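You operate a simulated robot arm through the tools that you are given. There is no shell and no other tool.

You run a simulated robot arm. Do the job below in one go: nothing can be reset, and whatever is moved stays where it is left.

Task
Cycle the finished valve fully open, then lock it shut for dispatch.
Fine: free the lock screw first; run it in again once the lever is shut.

It is judged by the outcome, as a careful person would: the job done as asked, and still so three seconds after it is handed in. It fails if anything else is knocked over, pushed out of place, dropped, spilled or broken.

Robot
A 7-joint arm with a two-finger parallel gripper, fixed in place. Base frame: the origin is on the floor under the middle of its stand, x ahead of it, y to its left, z up; the work surface is at about z = 0.86. Readings come in m, degrees, newtons and seconds.
It reaches about 1.479 m from its shoulder. Its first joint turns from -166.0 to 166.0 degrees. Payload 4.4 kg.
The TCP is the grasp point between the finger pads, 0.023 m short of the fingertips. In the tool frame z runs along the fingers and y along their closing line. The gripper opens to 0.094 m. The fingers are 0.038 m wide and 0.01 m thick; the gripper's body (0.054 by 0.096 m) begins 0.039 m behind the TCP.
Orientation is that of the tool frame in the base frame, as a unit quaternion [x, y, z, w]. With the fingers straight down and closing along the base's y, the tool's x points along the base's -x, its y along +y and its z along -z.

Tools
- The arm moves only by the tool send_rows. Its arguments are lists of equal length, an entry for each row: "jaw": the finger opening in m, from 0 to 0.094; "xyz": the shift along the tool's x, y, z in m, a list of three; "rot": the turn, a rotation vector about the tool's x, y, z in degrees, a list of three. In form: {"jaw": [jaw, ...], "xyz": [[dx, dy, dz], ...], "rot": [[wx, wy, wz], ...]}. A call has 1 to 20 rows; each row shifts and turns the commanded pose from where the row before left it, along the tool's axes as they then stand. Each row takes 0.2 s and may step no farther than 0.05 m and 8.6 degrees from the row before; otherwise, or with a gripper value out of range, the whole call is refused. Where a pose cannot be reached the arm comes as near as it can. A force on the tool above 80 N (or 10 N above the force at the start of the call, whichever is more), or a blocked arm, ends the call early, and 0.2 s more pass. Each finger travels about 0.072 m/s and halts on what it meets, pressing with about 35 N; the grip force reading is that of the motor and also rises with nothing between the fingers. The clock runs only during rows and for 0.2 s after the last one: add rows that do not move to give the fingers time. It gives the time, the measured TCP pose, the force on the tool (base axes), the opening and the grip force at its end, in the units of the frame above (readings bear some noise), with the torque about the TCP (base axes, N m) and any sound that the robot's microphone picked up.
- Cameras (640 x 400 px; columns grow to the right, rows downward): "scene" is fixed at [0.2248, -0.4925, 1.7167]; the picture's right is [0.87, -0.50, 0.00], its down [-0.23, -0.40, -0.89] and it looks along [0.44, 0.77, -0.46] (base axes); focal length 326 px, centre (320, 200). "wrist" rides on the gripper at [0.086, 0.016, -0.074] in the tool frame; the picture's right is [-0.18, 0.98, 0.00], its down [-0.58, -0.11, -0.81] and it looks along [-0.79, -0.15, 0.59] (tool axes); focal length 243 px, centre (320, 200).
- get_image(camera): a new picture of that camera. The clock stands still meanwhile.
- point_at(camera, pixels): for up to 12 pixels [column, row] of the newest picture of that camera ("zoom" is the newest enlarged one), the place [x, y, z] in the base frame of the surface seen there, good to about 0.002 m, but the place of the scene camera against the robot may be out by one fixed shift of up to 0.012 m in any direction. The clock stands still meanwhile.
- inspect(camera, box): a new picture of the part [left, top, right, bottom] of that camera's present view, enlarged. The clock stands still meanwhile.
- finish_job(): hands the job in; it is judged then, once.

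Unless the task says otherwise, let go and move clear before handing in.

The tools are called after "Emit:" as name(argument=value, ...) on one line, values as JSON. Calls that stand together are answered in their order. send_rows: Moves the arm, as the interface text tells. Its arguments: {"type":"object","properties":{"jaw":{"type":"array","items":{"type":"number"}},"xyz":{"type":"array","items":{"type":"array","items":{"type":"number"}}},"rot":{"type":"array","items":{"type":"array","items":{"type":"number"}}}},"required":["jaw","xyz","rot"]} The other tools are called the same way: get_image (camera) takes a picture; point_at (camera, pixels) gives the place of the surface under pixels of a picture; inspect (camera, box) takes an enlarged picture of a part of a camera's view; finish_job () hands the job in.

At the start:

```text
clock: 0.0
ee_pos: [0.5881, 0.3786, 1.3739]
tcp_rot: [-0.001, 1.0, 0.0, 0.0]
force: [0.0, -0.4, 0.1]
ft_torque: [0.03, 0.0, 0.01]
gripper_width: 0.0939
grasp_force: 0.0
```

scene: 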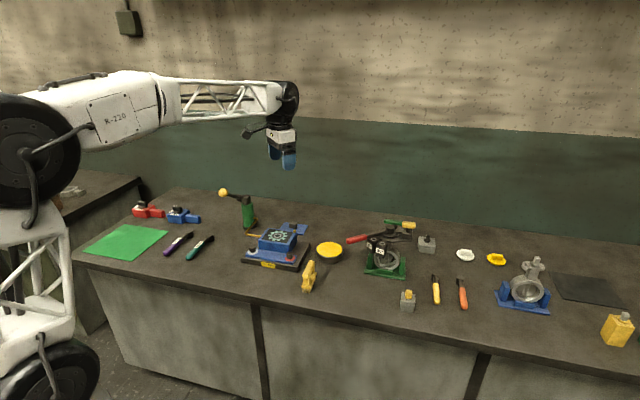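
wrist: 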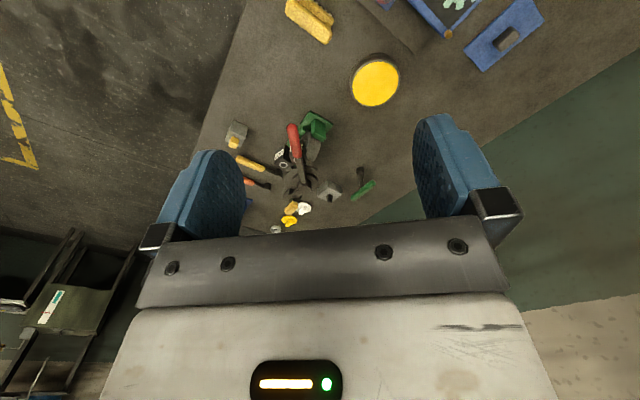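

The scene shows several items on the bench: a possible valve with a red lever around (375,245) in a green fixture, another in a blue fixture around (525,290). I'll enlarge the areas to identify the finished valve.

Emit:
inspect(camera="scene", box=[330, 200, 450, 290])

Emit:
inspect(camera="scene", box=[460, 230, 640, 350])

Emit:
inspect(camera="scene", box=[200, 180, 350, 300])

Emit:
inspect(camera="scene", box=[80, 180, 230, 280])

```text
4.44 times, centred on (390, 245) of scene
```

zoom: 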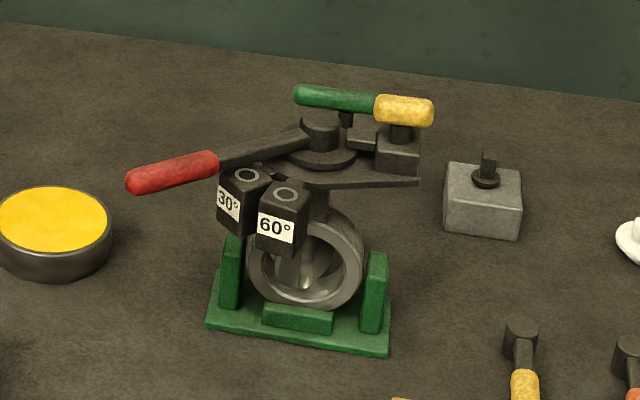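

```text
3.33 times, centred on (550, 290) of scene
```

zoom: 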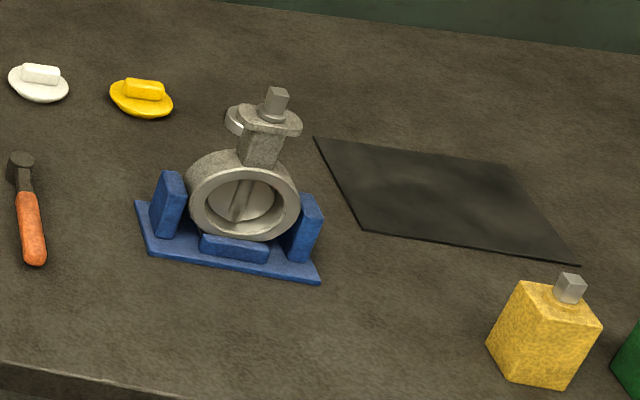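

```text
3.33 times, centred on (275, 240) of scene
```

zoom: 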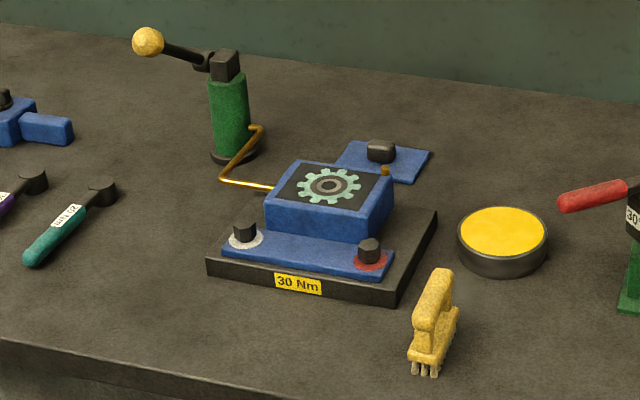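

```text
4.00 times, centred on (155, 230) of scene
```

zoom: 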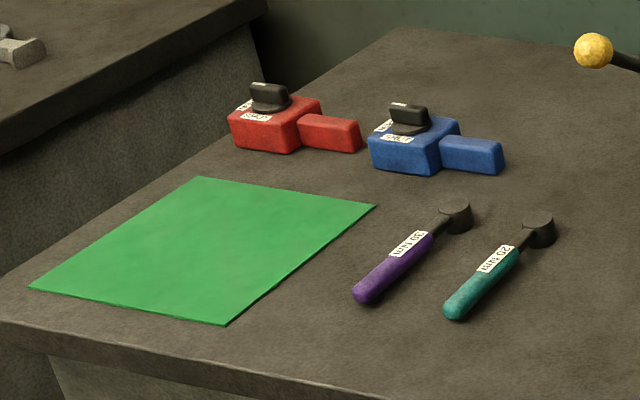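

The finished valve sits in the green cradle near (385,255): red lever, blocks marked 30° and 60°, and a green/yellow bar that may be the lock screw near (400,224). I'll enlarge it further.

Emit:
inspect(camera="scene", box=[375, 210, 423, 240])

Emit:
inspect(camera="scene", box=[345, 225, 409, 265])

Emit:
inspect(camera="wrist", box=[220, 90, 400, 240])

```text
13.33 times, centred on (399, 225) of scene
```

zoom: 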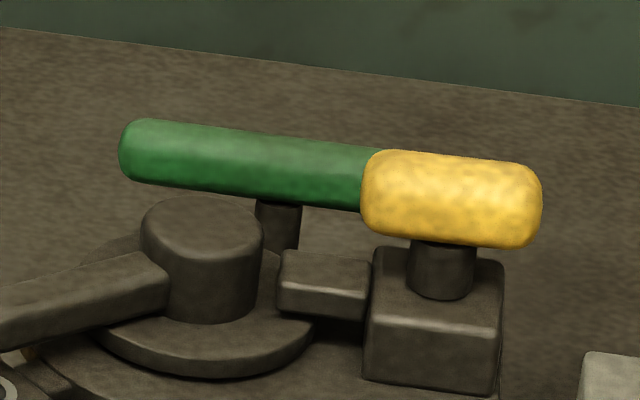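

```text
10.00 times, centred on (377, 245) of scene
```

zoom: 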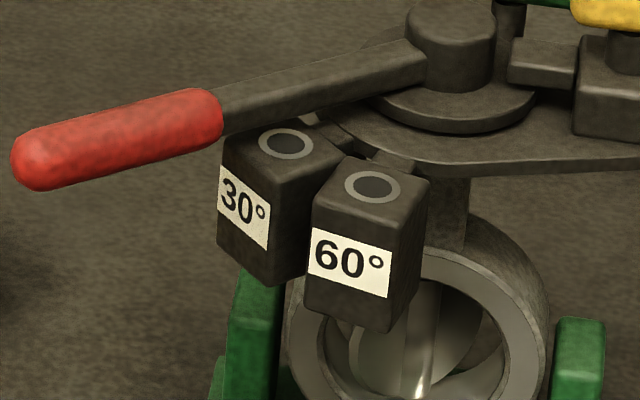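

```text
2.67 times, centred on (310, 165) of wrist
```

zoom: 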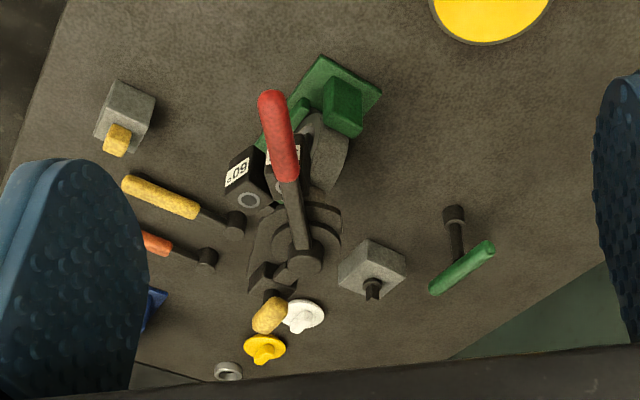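

The wrist zoom shows the yellow knob on the black block as its own part (the lock screw), with the green T-handle a separate tool behind the valve. I'll get positions of the key features.

Emit:
get_image(camera="scene")

Emit:
point_at(camera="scene", pixels=[[349, 240], [362, 237], [390, 227], [409, 224], [403, 224], [413, 225], [409, 233], [373, 239], [382, 243], [376, 254], [400, 240], [397, 222]])

Emit:
inspect(camera="scene", box=[340, 205, 436, 265])

Emit:
get_image(camera="wrist")

Emit:
point_at(camera="wrist", pixels=[[291, 128], [298, 155], [305, 184], [291, 208], [284, 164], [292, 160], [330, 190], [372, 184], [278, 152], [301, 203], [302, 210], [290, 220]])

```text
taken
```

scene: 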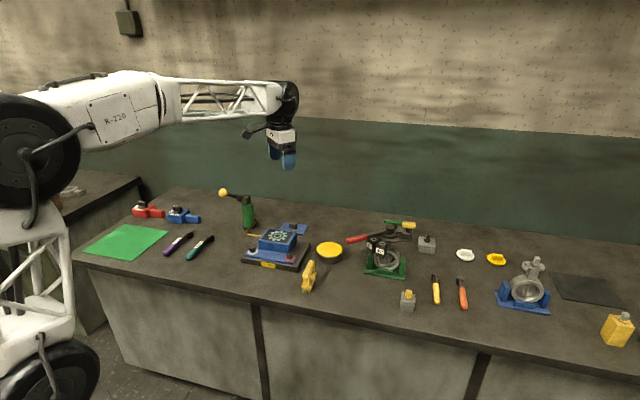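

```text
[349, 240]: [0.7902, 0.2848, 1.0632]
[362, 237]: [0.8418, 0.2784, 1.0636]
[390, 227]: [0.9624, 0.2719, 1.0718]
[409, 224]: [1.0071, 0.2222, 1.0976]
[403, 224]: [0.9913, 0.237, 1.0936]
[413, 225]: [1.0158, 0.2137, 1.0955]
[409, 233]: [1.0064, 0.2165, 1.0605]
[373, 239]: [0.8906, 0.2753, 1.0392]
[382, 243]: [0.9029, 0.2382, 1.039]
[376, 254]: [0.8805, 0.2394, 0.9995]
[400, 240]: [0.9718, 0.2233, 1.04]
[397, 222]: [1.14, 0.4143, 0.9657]
```

```text
6.67 times, centred on (388, 235) of scene
```

zoom: 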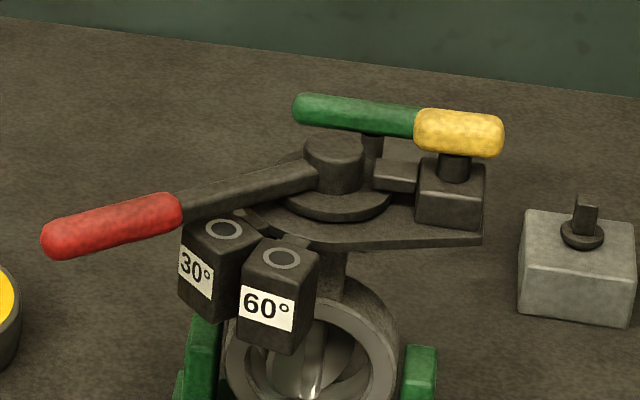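

```text
taken
```

wrist: 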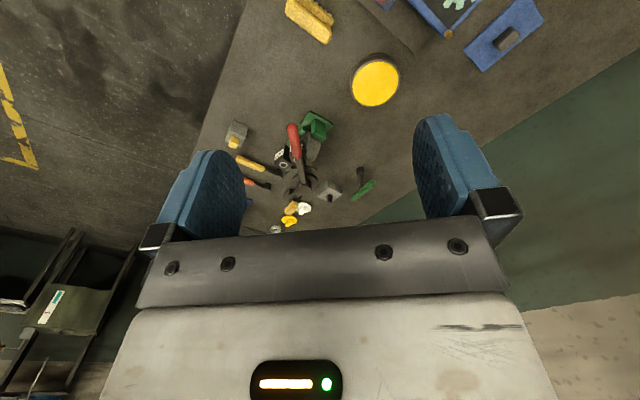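

```text
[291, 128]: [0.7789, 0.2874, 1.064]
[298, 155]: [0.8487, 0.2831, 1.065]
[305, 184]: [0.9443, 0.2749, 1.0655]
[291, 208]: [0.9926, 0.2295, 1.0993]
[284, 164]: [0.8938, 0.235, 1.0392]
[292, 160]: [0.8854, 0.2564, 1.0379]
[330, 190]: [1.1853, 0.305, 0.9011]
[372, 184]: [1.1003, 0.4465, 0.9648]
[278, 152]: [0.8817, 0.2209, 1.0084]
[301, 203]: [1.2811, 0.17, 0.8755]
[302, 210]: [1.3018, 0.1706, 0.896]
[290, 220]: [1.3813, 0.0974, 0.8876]
```

Scene and wrist readings agree (lever tip ≈ [0.78,0.286,1.064], hub ≈ [0.955,0.273], lock knob ≈ [1.0,0.225,1.097]). I'll bring the wrist camera closer, staying high, to study the mechanism.

Emit:
send_rows(jaw=[0.094, 0.094, 0.094, 0.094, 0.094], xyz=[[-0.026, -0.022, 0.018], [-0.026, -0.022, 0.018], [-0.026, -0.022, 0.018], [-0.026, -0.022, 0.018], [-0.026, -0.022, 0.018]], rot=[[0, 0, 0], [0, 0, 0], [0, 0, 0], [0, 0, 0], [0, 0, 0]])

Emit:
get_image(camera="wrist")

Emit:
inspect(camera="wrist", box=[240, 60, 420, 230])

```text
clock: 1.2
ee_pos: [0.7171, 0.269, 1.2864]
tcp_rot: [0.0, 1.0, 0.001, 0.001]
force: [0.8, -1.1, 0.7]
ft_torque: [0.04, -0.03, 0.02]
gripper_width: 0.094
grasp_force: 0.0
```

```text
taken
```

wrist: 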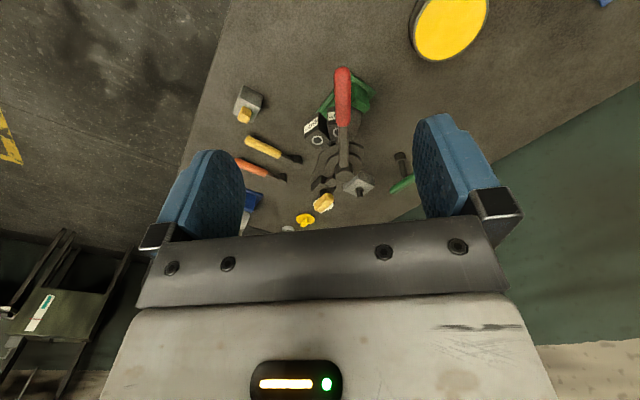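

```text
2.35 times, centred on (330, 145) of wrist
```

zoom: 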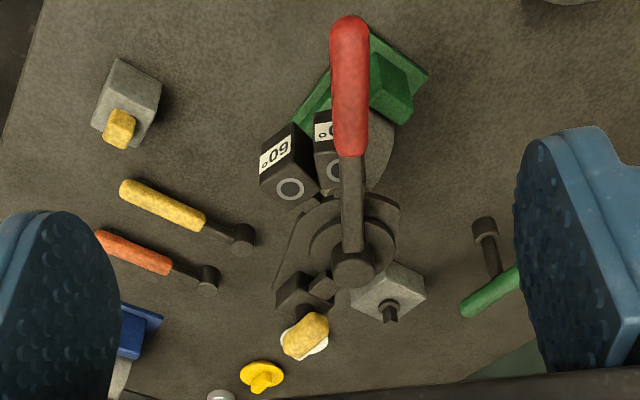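

The valve is now clearer at wrist (342,160): lever over the 30° block, yellow knob at (322,203). I'll drop a bit closer for a sharper look at the lock and stop details.

Emit:
send_rows(jaw=[0.094, 0.094, 0.094, 0.094], xyz=[[-0.025, 0.005, 0.024], [-0.025, 0.005, 0.024], [-0.025, 0.005, 0.024], [-0.025, 0.005, 0.024]], rot=[[0, 0, 0], [0, 0, 0], [0, 0, 0], [0, 0, 0]])

Emit:
get_image(camera="wrist")

Emit:
inspect(camera="wrist", box=[250, 60, 420, 230])

```text
clock: 2.2
ee_pos: [0.8172, 0.2871, 1.1891]
tcp_rot: [0.0, 1.0, 0.0, 0.001]
force: [0.5, -0.9, 1.3]
ft_torque: [0.01, -0.01, 0.01]
gripper_width: 0.0939
grasp_force: 0.0
```

```text
taken
```

wrist: 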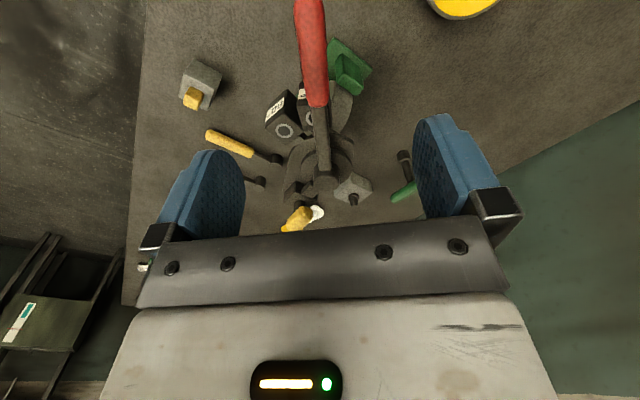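

```text
2.35 times, centred on (335, 145) of wrist
```

zoom: 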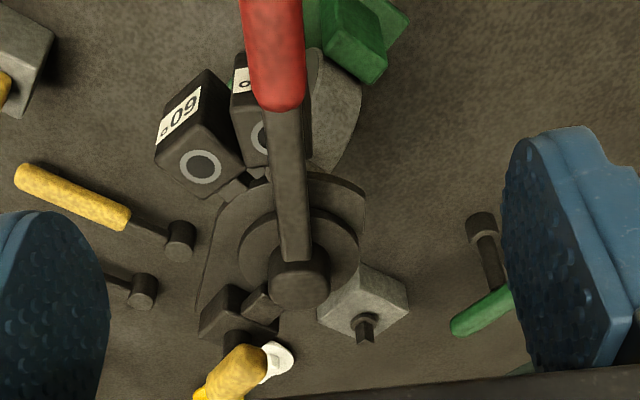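

The lock block with yellow knob is at wrist (295,215), with a tongue towards the hub; I need to know how the butterfly disc sits to tell shut from open. I'll enlarge the scene view of both valve bores.

Emit:
inspect(camera="scene", box=[362, 240, 410, 280])

Emit:
inspect(camera="scene", box=[495, 255, 555, 315])

Emit:
inspect(camera="wrist", box=[265, 110, 345, 190])

Emit:
inspect(camera="wrist", box=[270, 160, 350, 235])

```text
10.00 times, centred on (386, 260) of scene
```

zoom: 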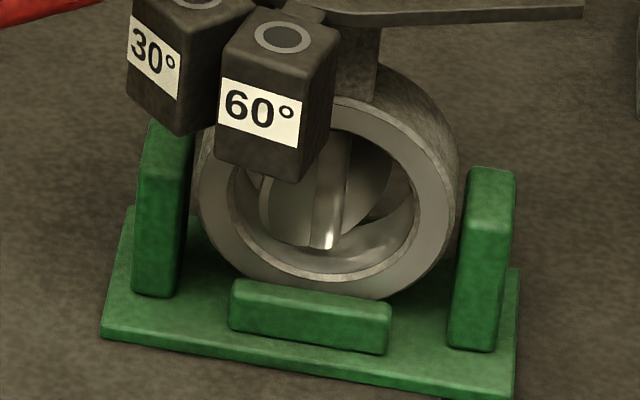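

```text
6.67 times, centred on (525, 285) of scene
```

zoom: 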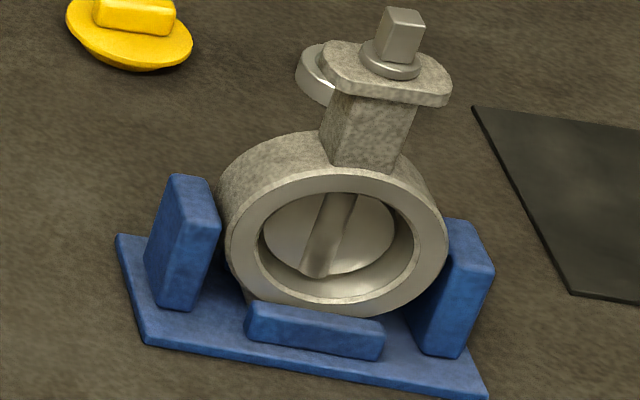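

```text
5.00 times, centred on (305, 150) of wrist
```

zoom: 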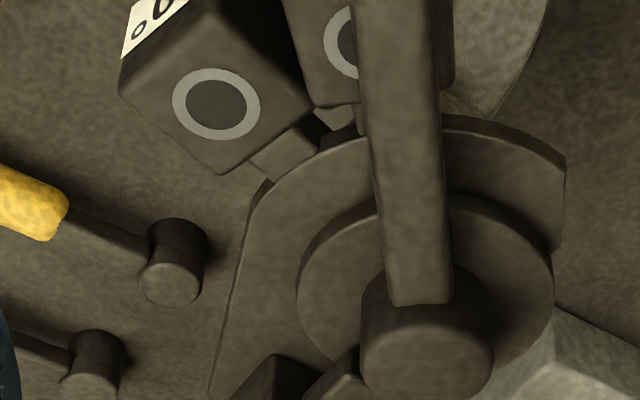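

```text
5.33 times, centred on (310, 198) of wrist
```

zoom: 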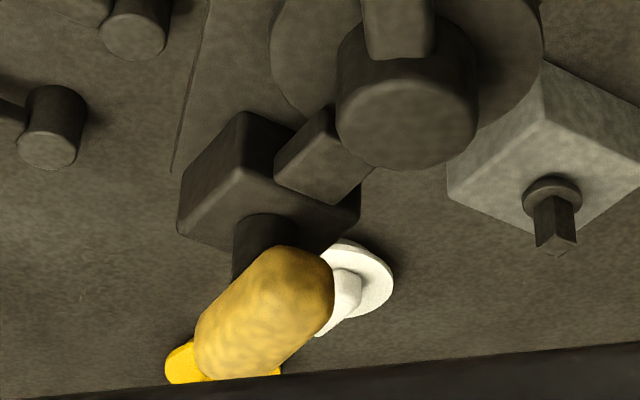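

The bore at scene (387,261) shows the disc standing partly open, with the shaft at (386,259). I'll measure the cradle orientation, ring face and disc points to work out the disc angle.

Emit:
point_at(camera="scene", pixels=[[365, 273], [405, 279], [405.3, 268], [376.2, 260], [396, 262], [385, 267], [381, 262], [383, 263], [386, 260], [390, 259], [392, 257.5], [393, 262]])

Emit:
point_at(camera="wrist", pixels=[[287, 131], [303, 118], [318, 105], [321, 140], [326, 183], [330, 190], [300, 158], [344, 158], [296, 190], [312, 186], [298, 217], [310, 196]])

```text
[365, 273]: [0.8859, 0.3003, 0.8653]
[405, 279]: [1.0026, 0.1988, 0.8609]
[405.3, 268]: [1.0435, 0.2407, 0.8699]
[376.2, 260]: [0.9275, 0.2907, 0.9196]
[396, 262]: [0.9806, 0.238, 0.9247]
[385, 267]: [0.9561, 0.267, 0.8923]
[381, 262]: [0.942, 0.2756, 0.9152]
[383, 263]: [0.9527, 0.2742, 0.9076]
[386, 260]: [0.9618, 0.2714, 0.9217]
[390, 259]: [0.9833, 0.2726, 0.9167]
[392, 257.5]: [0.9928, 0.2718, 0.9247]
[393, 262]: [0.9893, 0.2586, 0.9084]
```

```text
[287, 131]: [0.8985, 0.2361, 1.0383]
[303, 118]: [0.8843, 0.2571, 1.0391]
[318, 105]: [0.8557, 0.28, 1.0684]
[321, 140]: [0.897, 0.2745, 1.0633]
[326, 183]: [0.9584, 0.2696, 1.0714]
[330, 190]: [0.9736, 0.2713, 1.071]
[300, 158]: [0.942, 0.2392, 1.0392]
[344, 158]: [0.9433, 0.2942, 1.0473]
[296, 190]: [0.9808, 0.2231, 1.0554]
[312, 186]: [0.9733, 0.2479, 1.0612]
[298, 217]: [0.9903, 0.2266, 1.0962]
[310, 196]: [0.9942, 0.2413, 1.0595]
```

The ring plane runs at about −45° in plan, while the disc and lever both lie along x (≈177°), so the valve is now roughly 42° open: shut should be with the lever near 135°, open near 225°. Next I look at the yellow lock knob from closer to get its orientation.

Emit:
send_rows(jaw=[0.094, 0.094, 0.094], xyz=[[-0.0277, -0.0207, -0.0103], [-0.0277, -0.0207, -0.0103], [-0.0277, -0.0207, -0.0103]], rot=[[0, 0, 0], [0, 0, 0], [0, 0, 0]])

Emit:
get_image(camera="wrist")

Emit:
inspect(camera="wrist", box=[280, 60, 410, 190])

```text
clock: 3.0
ee_pos: [0.9023, 0.2289, 1.22]
tcp_rot: [0.0, 1.0, 0.0, 0.001]
force: [-0.4, 0.1, -0.1]
ft_torque: [0.03, -0.01, -0.01]
gripper_width: 0.094
grasp_force: 0.0
```

```text
taken
```

wrist: 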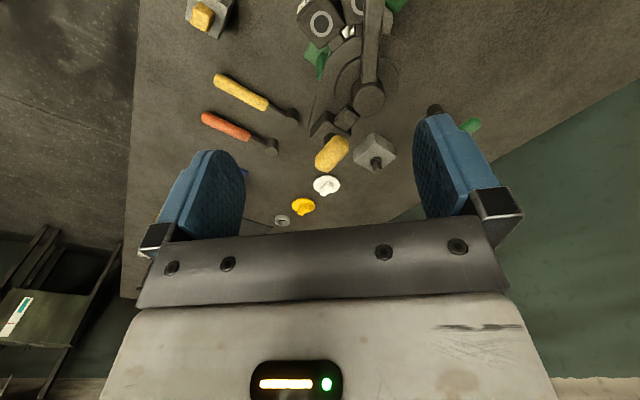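

```text
3.08 times, centred on (345, 125) of wrist
```

zoom: 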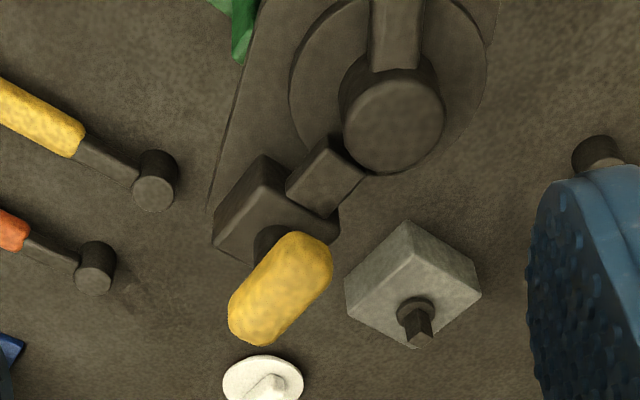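

The yellow knob lies at zoom (280,287), a bar from (318,250) to (245,325). I'll measure points along and across it.

Emit:
point_at(camera="zoom", pixels=[[320, 248], [308, 258], [280, 287], [254, 317], [240, 330], [258, 272], [303, 303], [268, 278], [292, 296], [395, 115], [325, 175], [260, 200]])

Emit:
inspect(camera="wrist", box=[310, 125, 360, 175])

```text
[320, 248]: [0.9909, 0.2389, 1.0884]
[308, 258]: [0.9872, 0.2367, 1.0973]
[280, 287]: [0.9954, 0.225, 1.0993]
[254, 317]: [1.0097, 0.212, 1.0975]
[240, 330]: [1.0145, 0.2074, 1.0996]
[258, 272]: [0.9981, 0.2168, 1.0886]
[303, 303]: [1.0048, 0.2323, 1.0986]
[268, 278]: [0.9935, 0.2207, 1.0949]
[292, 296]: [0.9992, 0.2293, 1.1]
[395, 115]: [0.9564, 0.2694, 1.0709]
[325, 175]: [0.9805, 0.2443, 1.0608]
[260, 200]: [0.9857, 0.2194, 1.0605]
```

```text
8.00 times, centred on (335, 150) of wrist
```

zoom: 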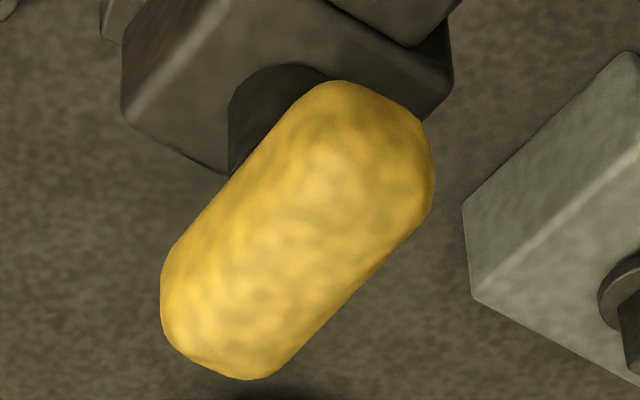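

The lock knob's bar is centred near [1.000,0.224], top z≈1.100, long axis at about −47° in plan. I'll turn the tool 47° so the fingers close across it, then move over it at a safe height and check.

Emit:
send_rows(jaw=[0.06, 0.06, 0.06, 0.06, 0.06, 0.06, 0.06, 0.06, 0.06, 0.06, 0.06], xyz=[[0, 0, 0], [0, 0, 0], [0, 0, 0], [0, 0, 0], [0, 0, 0], [0, 0, 0], [-0.0234, 0.0227, 0], [-0.0234, 0.0227, 0], [-0.0234, 0.0227, 0], [0, 0, 0.03], [0, 0, 0.03]], rot=[[0, 0, 7.83], [0, 0, 7.83], [0, 0, 7.83], [0, 0, 7.83], [0, 0, 7.83], [0, 0, 7.83], [0, 0, 0], [0, 0, 0], [0, 0, 0], [0, 0, 0], [0, 0, 0]])

Emit:
get_image(camera="wrist")

Emit:
inspect(camera="wrist", box=[250, 110, 390, 230])

```text
clock: 5.4
ee_pos: [0.999, 0.2199, 1.1577]
tcp_rot: [0.399, 0.917, 0.001, 0.0]
force: [0.8, 0.7, 0.6]
ft_torque: [0.03, 0.02, -0.01]
gripper_width: 0.0599
grasp_force: 0.1
```

```text
taken
```

wrist: 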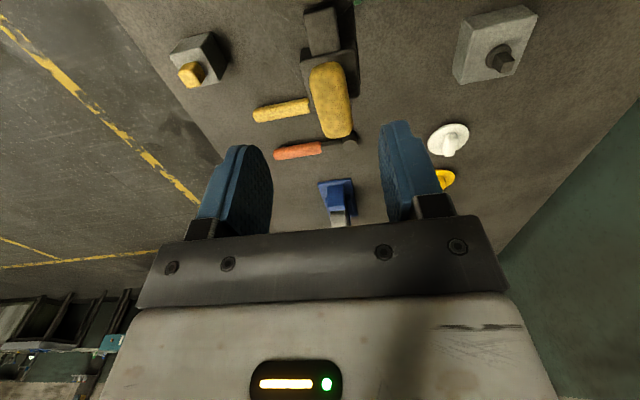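

```text
3.33 times, centred on (320, 170) of wrist
```

zoom: 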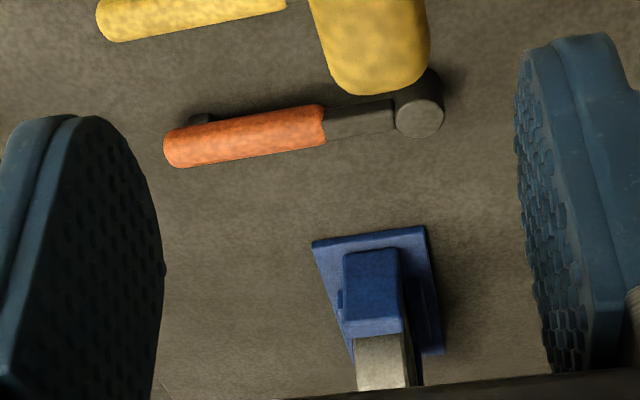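

The knob now shows between the fingers at wrist (330,100). I'll measure its ends and edges to centre the grip.

Emit:
get_image(camera="wrist")

Emit:
point_at(camera="wrist", pixels=[[324, 66], [326, 75], [331, 100], [336, 120], [338, 133], [315, 100], [346, 95], [312, 80], [343, 78], [320, 120], [350, 115], [331, 90]])

Emit:
inspect(camera="wrist", box=[285, 0, 385, 150])

```text
taken
```

wrist: 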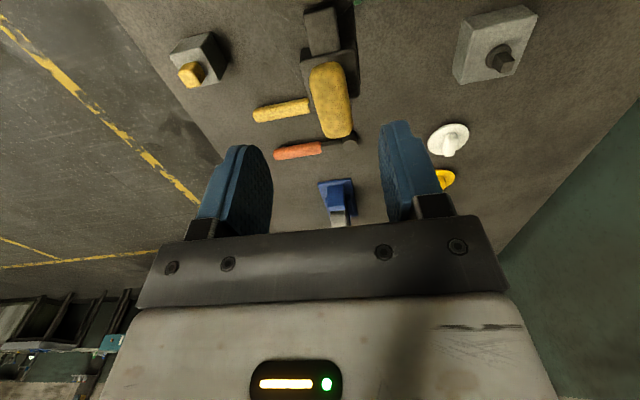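

```text
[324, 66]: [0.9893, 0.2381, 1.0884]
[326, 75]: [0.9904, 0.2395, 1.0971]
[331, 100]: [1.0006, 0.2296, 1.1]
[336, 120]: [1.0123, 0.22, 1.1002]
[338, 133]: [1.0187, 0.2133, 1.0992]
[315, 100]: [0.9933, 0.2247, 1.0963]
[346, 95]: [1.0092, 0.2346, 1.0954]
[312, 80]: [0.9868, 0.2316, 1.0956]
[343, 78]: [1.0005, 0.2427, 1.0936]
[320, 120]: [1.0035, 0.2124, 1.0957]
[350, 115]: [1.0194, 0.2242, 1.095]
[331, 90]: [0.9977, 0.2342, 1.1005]
```

```text
2.67 times, centred on (335, 75) of wrist
```

zoom: 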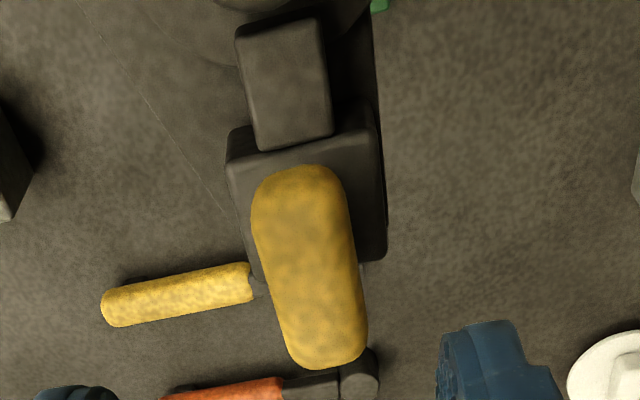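

The knob bar is centred at about [1.005,0.2255], axis −46°, width ≈0.02. I'll shift across by ~8 mm, lower part way and check the reading before gripping.

Emit:
send_rows(jaw=[0.06, 0.06, 0.06, 0.06], xyz=[[0, 0.005, 0], [0, 0, 0.02], [0, 0, 0.02], [0, 0, 0]], rot=[[0, 0, 0], [0, 0, 0], [0, 0, 0], [0, 0, 0]])

```text
clock: 6.4
ee_pos: [1.0026, 0.2254, 1.1184]
tcp_rot: [0.399, 0.917, 0.0, 0.0]
force: [-0.3, -0.5, 0.1]
ft_torque: [0.02, 0.0, 0.02]
gripper_width: 0.0601
grasp_force: 0.0
```

At [1.0026,0.2254,1.118]; nearly centred. I'll trim by 2 mm, lower to z≈1.091 and close on the knob.

Emit:
send_rows(jaw=[0.06, 0.06, 0.06, 0.04, 0.02, 0.01, 0.01, 0.01], xyz=[[-0.0018, 0.0018, 0.009], [0, 0, 0.009], [0, 0, 0.009], [0, 0, 0], [0, 0, 0], [0, 0, 0], [0, 0, 0], [0, 0, 0]], rot=[[0, 0, 0], [0, 0, 0], [0, 0, 0], [0, 0, 0], [0, 0, 0], [0, 0, 0], [0, 0, 0], [0, 0, 0]])

Emit:
get_image(camera="wrist")

Emit:
inspect(camera="scene", box=[350, 190, 446, 270])

```text
clock: 8.2
ee_pos: [1.0056, 0.2263, 1.0914]
tcp_rot: [0.399, 0.917, 0.0, 0.0]
force: [7.9, 5.5, -1.8]
ft_torque: [-0.13, -0.24, 1.55]
gripper_width: 0.0221
grasp_force: 44.5
```

```text
taken
```

wrist: 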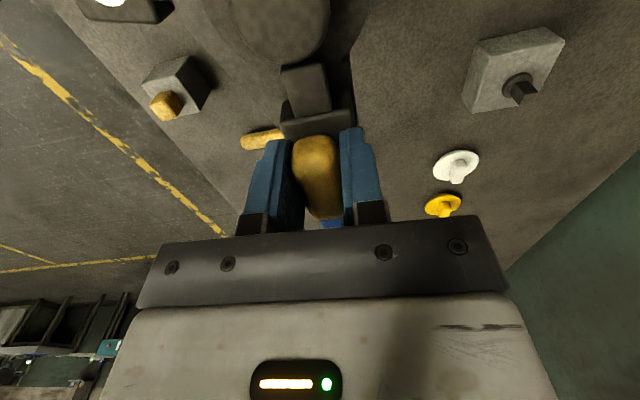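

```text
5.00 times, centred on (398, 230) of scene
```

zoom: 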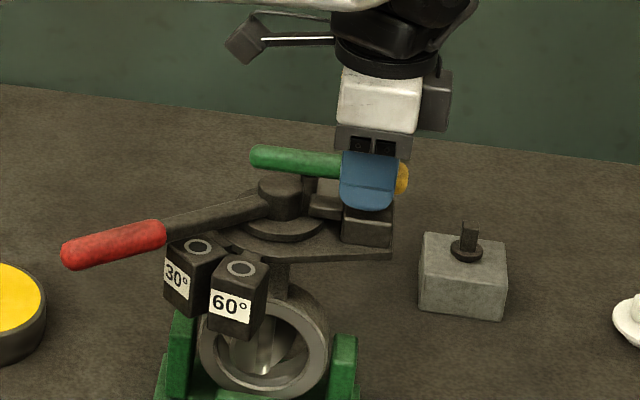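

The fingers hold the knob (width 0.022 m, about 44 N). I'll turn it anticlockwise seen from above (loosen) a little and watch the torque.

Emit:
send_rows(jaw=[0.01, 0.01, 0.01, 0.01, 0.01], xyz=[[0, 0, 0], [0, 0, 0], [0, 0, 0], [0, 0, 0], [0, 0, 0]], rot=[[0, 0, -5], [0, 0, -5], [0, 0, -5], [0, 0, -5], [0, 0, 0]])

```text
clock: 9.4
ee_pos: [1.0056, 0.2242, 1.0919]
tcp_rot: [0.232, 0.973, 0.001, 0.0]
force: [-13.8, -11.1, -0.2]
ft_torque: [-0.64, -1.02, -0.05]
gripper_width: 0.0217
grasp_force: 45.6
```

The tool turned 20° with little torque but a side force of about 18 N. I'll check pictures to see whether the knob really turned with the fingers.

Emit:
get_image(camera="wrist")

Emit:
inspect(camera="wrist", box=[240, 40, 400, 240])

Emit:
inspect(camera="scene", box=[380, 200, 428, 250])

```text
taken
```

wrist: 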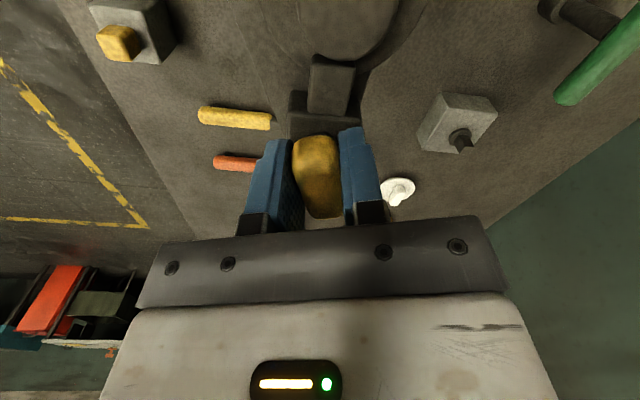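

```text
2.00 times, centred on (320, 140) of wrist
```

zoom: 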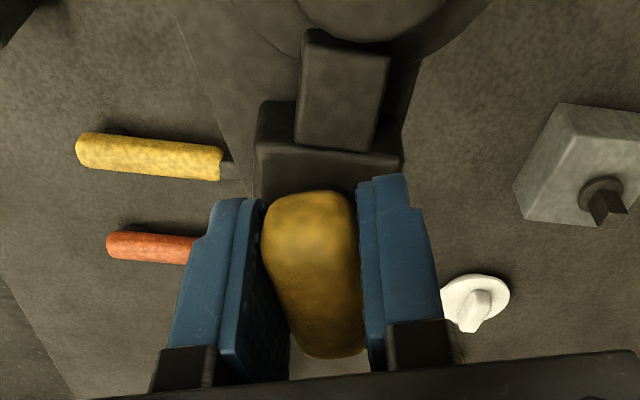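

```text
8.00 times, centred on (404, 225) of scene
```

zoom: 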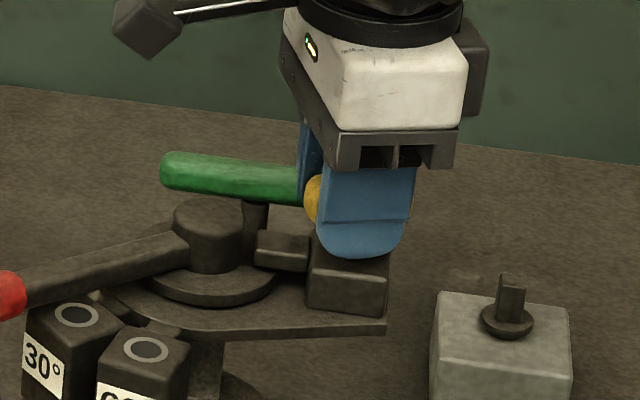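

The knob turned with the fingers freely, but its axis lies a few mm further out along the bar, giving the side load. I'll ease the tool across by ~2 mm and see if the force drops.

Emit:
send_rows(jaw=[0.01, 0.01], xyz=[[0, -0.002, 0], [0, 0, 0]], rot=[[0, 0, 0], [0, 0, 0]])

```text
clock: 10.0
ee_pos: [1.0037, 0.2248, 1.0914]
tcp_rot: [0.232, 0.973, 0.0, 0.001]
force: [48.0, 26.4, -3.7]
ft_torque: [0.0, -0.34, 0.16]
gripper_width: 0.0218
grasp_force: 44.9
```

The shift over-corrected (force now ~55 N), so the axis offset is only ~2 mm. I'll ease back 1.5 mm and carry on loosening with a small per-row compensation.

Emit:
send_rows(jaw=[0.01, 0.01, 0.01, 0.01, 0.01, 0.01], xyz=[[0, 0.0015, 0], [0, -0.0003, 0], [0, -0.0003, 0], [0, -0.0003, 0], [0, -0.0003, 0], [0, 0, 0]], rot=[[0, 0, 0], [0, 0, -8], [0, 0, -8], [0, 0, -8], [0, 0, -8], [0, 0, 0]])

```text
clock: 11.4
ee_pos: [1.0037, 0.2224, 1.0923]
tcp_rot: [-0.045, 0.999, -0.001, 0.0]
force: [-1.0, -10.6, 12.0]
ft_torque: [-0.2, 1.17, -0.07]
gripper_width: 0.0216
grasp_force: 45.2
```

52° turned so far with almost no resisting torque; a 12 N upward push suggests the screw is backing out. I'll go on loosening, letting the tool rise slightly.

Emit:
send_rows(jaw=[0.01, 0.01, 0.01, 0.01, 0.01, 0.01, 0.01], xyz=[[0, -0.0003, -0.0004], [0, -0.0003, -0.0001], [0, -0.0003, -0.0001], [0, -0.0003, -0.0001], [0, -0.0003, -0.0001], [0, -0.0003, -0.0001], [0, 0, 0]], rot=[[0, 0, -8], [0, 0, -8], [0, 0, -8], [0, 0, -8], [0, 0, -8], [0, 0, -8], [0, 0, 0]])

Emit:
inspect(camera="scene", box=[370, 195, 440, 250])

Emit:
get_image(camera="wrist")

```text
clock: 13.0
ee_pos: [1.0056, 0.2208, 1.0932]
tcp_rot: [-0.447, 0.894, 0.001, 0.0]
force: [23.3, -32.7, -2.9]
ft_torque: [-0.88, 0.43, -0.12]
gripper_width: 0.0216
grasp_force: 44.7
```

```text
7.27 times, centred on (405, 222) of scene
```

zoom: 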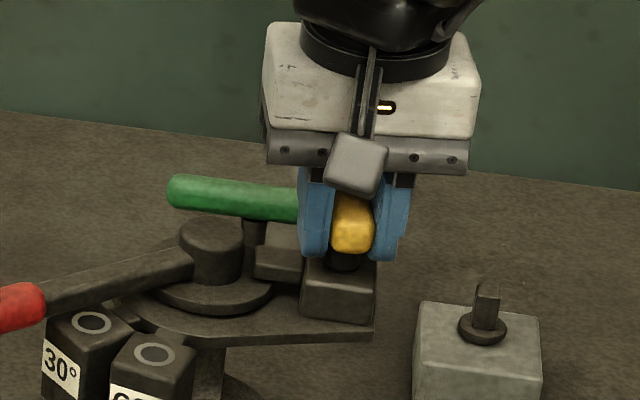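

```text
taken
```

wrist: 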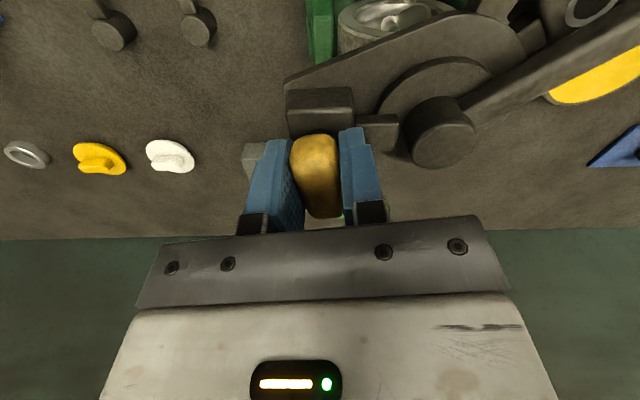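

100° turned; tongue and hub visible at wrist (378,133)/(440,130). I'll enlarge to see whether the clamp shoe has backed off the hub.

Emit:
inspect(camera="wrist", box=[270, 60, 490, 220])

Emit:
point_at(camera="zoom", pixels=[[320, 180], [300, 220], [380, 190]])

```text
2.50 times, centred on (380, 140) of wrist
```

zoom: 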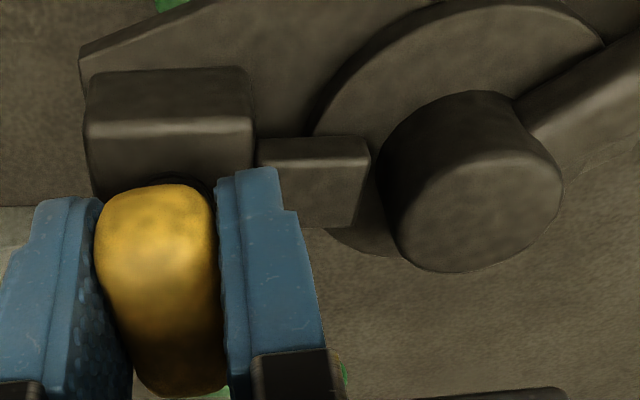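

```text
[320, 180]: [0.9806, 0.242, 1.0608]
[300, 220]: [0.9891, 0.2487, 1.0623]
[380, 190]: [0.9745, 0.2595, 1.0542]
```

A small gap shows between the shoe (zoom 370,155) and the hub, so it seems to be backing off. I'll relieve the side force and keep loosening.

Emit:
send_rows(jaw=[0.01, 0.01, 0.01, 0.01, 0.01, 0.01], xyz=[[0, -0.001, 0], [0, -0.0004, -0.0001], [0, -0.0004, -0.0001], [0, -0.0004, -0.0001], [0, -0.0004, -0.0001], [0, 0, 0]], rot=[[0, 0, 0], [0, 0, -8], [0, 0, -8], [0, 0, -8], [0, 0, -8], [0, 0, 0]])

```text
clock: 14.4
ee_pos: [1.0077, 0.2205, 1.0934]
tcp_rot: [-0.676, 0.737, 0.001, 0.0]
force: [-6.8, -28.3, -5.6]
ft_torque: [-0.04, 0.07, 0.02]
gripper_width: 0.0218
grasp_force: 44.6
```

132° so far with torque near zero; side forces are from a ~3.4 mm axis offset. I'll continue loosening with better compensation.

Emit:
send_rows(jaw=[0.01, 0.01, 0.01, 0.01, 0.01, 0.01, 0.01], xyz=[[0.0007, 0, 0], [0, -0.0005, 0], [0, -0.0005, 0], [0, -0.0005, -0.0001], [0, -0.0005, 0], [0, -0.0005, -0.0001], [0, 0, 0]], rot=[[0, 0, 0], [0, 0, -8], [0, 0, -8], [0, 0, -8], [0, 0, -8], [0, 0, -8], [0, 0, 0]])

Emit:
get_image(camera="wrist")

Emit:
inspect(camera="scene", box=[370, 195, 440, 250])

```text
clock: 16.0
ee_pos: [1.0094, 0.22, 1.0944]
tcp_rot: [0.888, -0.461, -0.001, 0.001]
force: [-66.4, -11.4, -8.4]
ft_torque: [0.1, 0.31, 0.2]
gripper_width: 0.0219
grasp_force: 44.8
```

```text
taken
```

wrist: 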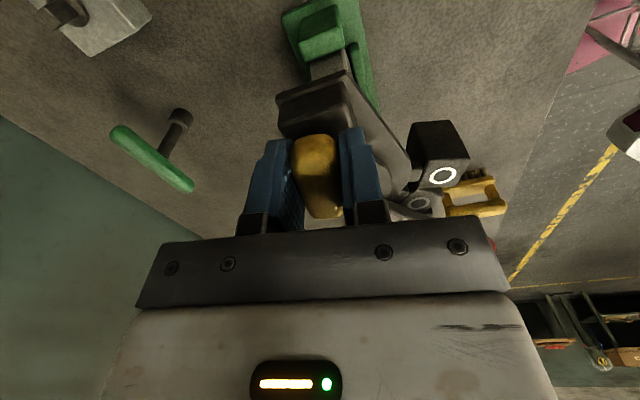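

```text
7.27 times, centred on (405, 222) of scene
```

zoom: 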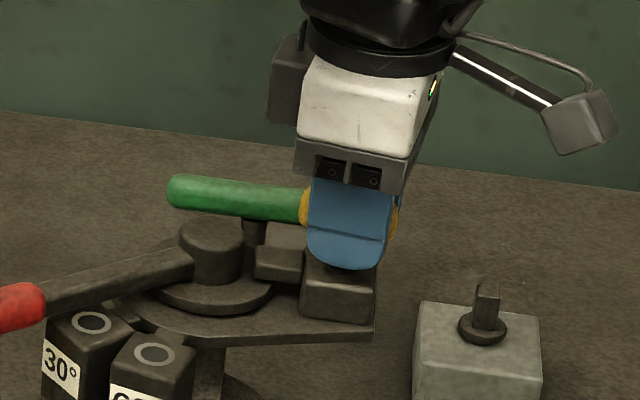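

172° turned, but the side force has grown to 67 N, so I'll let go of the knob to relieve it and look again at the clamp.

Emit:
send_rows(jaw=[0.05, 0.05, 0.05, 0.05], xyz=[[0, 0, 0], [0, 0, 0], [0, 0, -0.02], [0, 0, -0.02]], rot=[[0, 0, 0], [0, 0, 0], [0, 0, 0], [0, 0, 0]])

Emit:
get_image(camera="wrist")

Emit:
inspect(camera="scene", box=[370, 205, 430, 250])

```text
clock: 17.0
ee_pos: [1.0103, 0.2194, 1.1329]
tcp_rot: [0.887, -0.462, 0.0, 0.0]
force: [0.1, 0.4, -0.2]
ft_torque: [-0.02, -0.01, 0.02]
gripper_width: 0.0501
grasp_force: 0.2
```

```text
taken
```

wrist: 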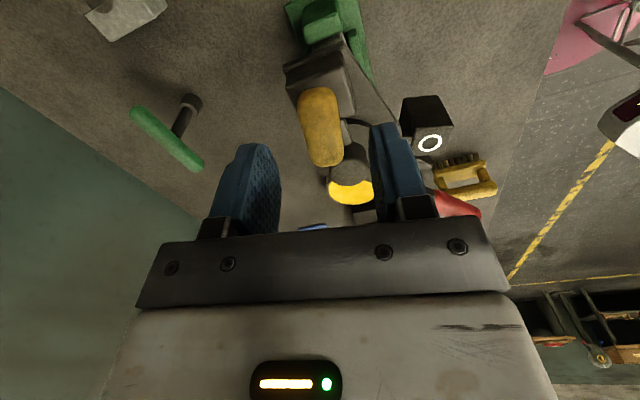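

```text
8.89 times, centred on (400, 228) of scene
```

zoom: 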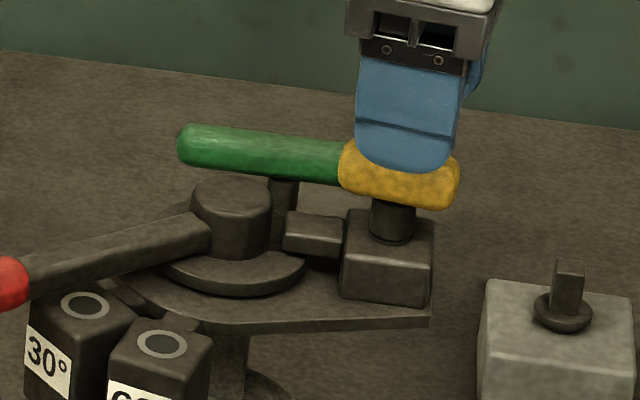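

The knob is free of the fingers at wrist (320,125), stem showing longer in the scene view. I'll measure its height and centre now.

Emit:
point_at(camera="wrist", pixels=[[316, 90], [317, 100], [321, 125], [325, 150], [327, 164], [302, 115], [337, 105], [306, 140], [342, 140], [345, 115], [310, 75], [330, 60]])

Emit:
inspect(camera="wrist", box=[270, 30, 390, 200])

```text
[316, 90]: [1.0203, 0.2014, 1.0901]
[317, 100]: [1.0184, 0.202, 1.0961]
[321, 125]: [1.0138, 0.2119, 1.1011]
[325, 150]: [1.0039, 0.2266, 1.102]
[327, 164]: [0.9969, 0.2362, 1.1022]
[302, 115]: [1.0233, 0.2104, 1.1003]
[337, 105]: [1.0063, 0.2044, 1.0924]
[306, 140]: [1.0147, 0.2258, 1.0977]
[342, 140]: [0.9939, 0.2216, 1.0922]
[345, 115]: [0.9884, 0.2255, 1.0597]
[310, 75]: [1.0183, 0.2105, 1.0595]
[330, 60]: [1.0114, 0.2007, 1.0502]
```

```text
2.35 times, centred on (330, 115) of wrist
```

zoom: 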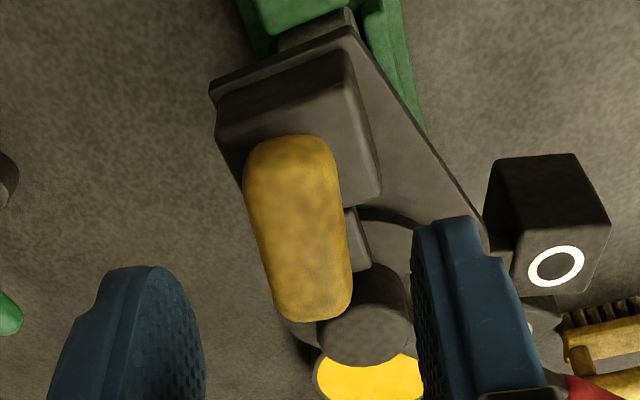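

The knob turned faithfully with the tool and rose ~2 mm. I'll locate the block corners and stem so I know the true screw axis for the next grip.

Emit:
point_at(camera="zoom", pixels=[[225, 125], [343, 90], [374, 188], [340, 55], [222, 95], [230, 140], [360, 250], [350, 220], [370, 345], [555, 265], [440, 290], [300, 320]])

Emit:
inspect(camera="scene", box=[392, 212, 422, 240])

```text
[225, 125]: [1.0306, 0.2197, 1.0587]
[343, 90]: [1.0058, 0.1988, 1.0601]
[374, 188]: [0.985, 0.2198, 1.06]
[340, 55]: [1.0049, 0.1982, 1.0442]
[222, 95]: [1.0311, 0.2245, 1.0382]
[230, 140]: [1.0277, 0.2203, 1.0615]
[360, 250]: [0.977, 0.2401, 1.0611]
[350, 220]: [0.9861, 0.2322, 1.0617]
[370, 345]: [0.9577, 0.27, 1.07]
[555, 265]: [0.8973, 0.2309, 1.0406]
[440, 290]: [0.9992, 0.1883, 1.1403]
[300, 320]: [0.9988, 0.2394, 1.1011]
```

```text
14.29 times, centred on (407, 226) of scene
```

zoom: 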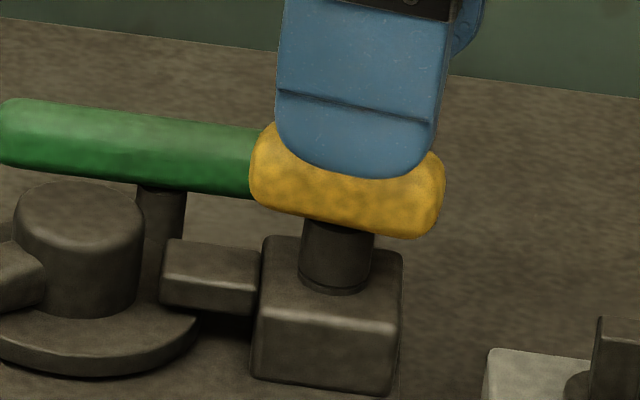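

Block centre ≈ [1.0078,0.2198], so the screw axis is about [1.0075,0.2215], and the knob has risen ~2 mm over about half a turn. I'll test whether the lever is free now: first rise and turn the tool to line up with the lever (≈175° in plan).

Emit:
send_rows(jaw=[0.05, 0.05, 0.05, 0.05, 0.05, 0.05, 0.05, 0.05, 0.05, 0.05, 0.05, 0.05, 0.05, 0.05, 0.05, 0.05], xyz=[[0, 0, -0.03], [0, 0, 0], [0, 0, 0], [0, 0, 0], [0, 0, 0], [0, 0, 0], [0, 0, 0], [0, 0, 0], [0, 0, 0], [0, 0, 0], [0, 0, 0], [0, 0, 0], [0, 0, 0], [0, 0, 0], [0, 0, 0], [0, 0, 0]], rot=[[0, 0, 8.125], [0, 0, 8.125], [0, 0, 8.125], [0, 0, 8.125], [0, 0, 8.125], [0, 0, 8.125], [0, 0, 8.125], [0, 0, 8.125], [0, 0, 8.125], [0, 0, 8.125], [0, 0, 8.125], [0, 0, 8.125], [0, 0, 8.125], [0, 0, 8.125], [0, 0, 8.125], [0, 0, 8.125]])

Emit:
send_rows(jaw=[0.05, 0.05, 0.05, 0.05, 0.05, 0.05], xyz=[[0.0412, 0.0094, 0], [0.0412, 0.0094, 0], [0.0412, 0.0094, 0], [0.0412, 0.0094, 0], [0.0412, 0.0094, 0], [0, 0, 0]], rot=[[0, 0, 0], [0, 0, 0], [0, 0, 0], [0, 0, 0], [0, 0, 0], [0, 0, 0]])

Emit:
get_image(camera="wrist")

Emit:
inspect(camera="scene", box=[340, 190, 436, 260])

```text
clock: 20.4
ee_pos: [1.0089, 0.2194, 1.163]
tcp_rot: [0.044, 0.999, -0.001, 0.0]
force: [-0.7, 0.3, 0.4]
ft_torque: [0.0, 0.03, -0.04]
gripper_width: 0.05
grasp_force: 0.0
```

```text
clock: 21.8
ee_pos: [0.809, 0.2853, 1.1647]
tcp_rot: [0.043, 0.999, 0.0, 0.0]
force: [0.7, -0.5, -0.4]
ft_torque: [0.03, -0.01, 0.01]
gripper_width: 0.0498
grasp_force: 0.1
```

```text
taken
```

wrist: 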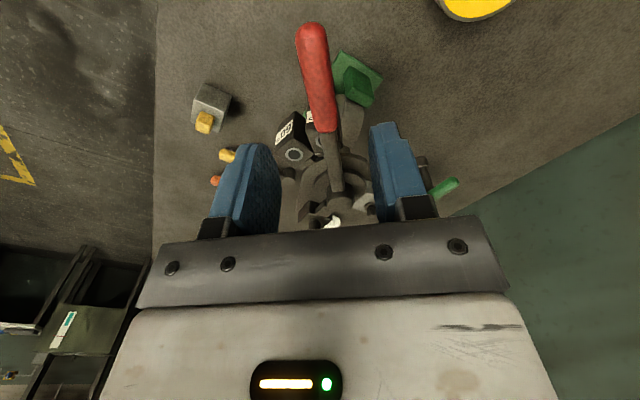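

```text
5.71 times, centred on (388, 225) of scene
```

zoom: 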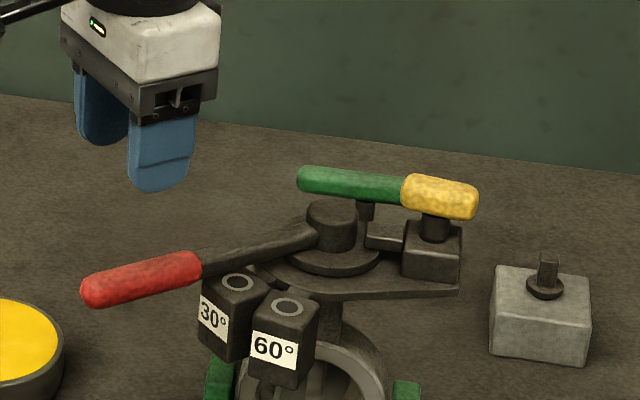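

The handle lies between the fingers, wrist (312,30)–(326,130). I'll measure it for the grasp.

Emit:
point_at(camera="wrist", pixels=[[311, 25], [312, 45], [316, 75], [321, 105], [325, 128], [303, 75], [331, 75], [331, 160], [337, 200], [294, 155]])

Emit:
inspect(camera="wrist", box=[270, 10, 390, 220])

```text
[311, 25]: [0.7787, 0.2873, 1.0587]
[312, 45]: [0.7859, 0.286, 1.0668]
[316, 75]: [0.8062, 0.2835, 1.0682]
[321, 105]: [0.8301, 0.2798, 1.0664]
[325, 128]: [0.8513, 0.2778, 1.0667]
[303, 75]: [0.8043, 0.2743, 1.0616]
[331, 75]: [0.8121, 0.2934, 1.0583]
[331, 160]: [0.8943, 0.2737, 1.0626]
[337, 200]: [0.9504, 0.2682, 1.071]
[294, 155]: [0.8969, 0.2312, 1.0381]
```

```text
1.90 times, centred on (330, 115) of wrist
```

zoom: 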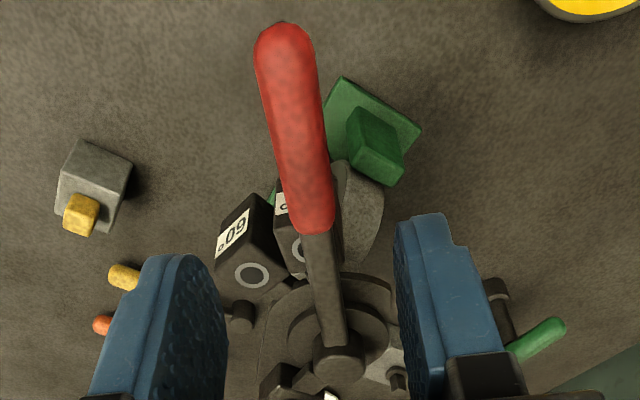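

Handle axis is at y≈0.283 at x=0.809, top z≈1.067, radius ≈0.011. I'll lower over it and cage it loosely between the fingers (no hard clamp).

Emit:
send_rows(jaw=[0.05, 0.05, 0.05, 0.05, 0.05, 0.028, 0.027, 0.027], xyz=[[0, -0.002, 0.025], [0, 0, 0.025], [0, 0, 0.025], [0, 0, 0.02], [0, 0, 0.011], [0, 0, 0], [0, 0, 0], [0, 0, 0]], rot=[[0, 0, 0], [0, 0, 0], [0, 0, 0], [0, 0, 0], [0, 0, 0], [0, 0, 0], [0, 0, 0], [0, 0, 0]])

Emit:
get_image(camera="wrist")

```text
clock: 23.6
ee_pos: [0.8074, 0.2849, 1.0569]
tcp_rot: [0.044, 0.999, -0.001, 0.0]
force: [0.1, -0.1, -0.3]
ft_torque: [0.01, 0.02, 0.0]
gripper_width: 0.027
grasp_force: 0.1
```

```text
taken
```

wrist: 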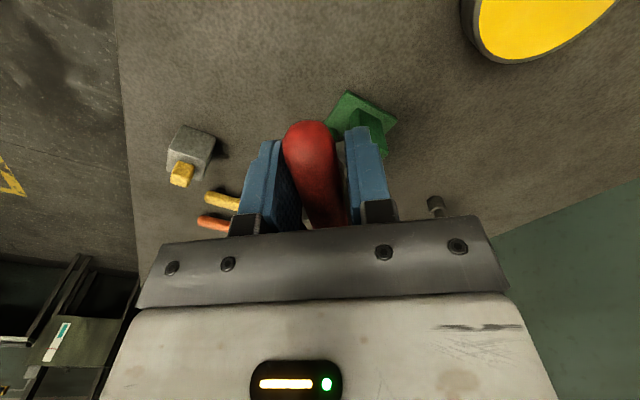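

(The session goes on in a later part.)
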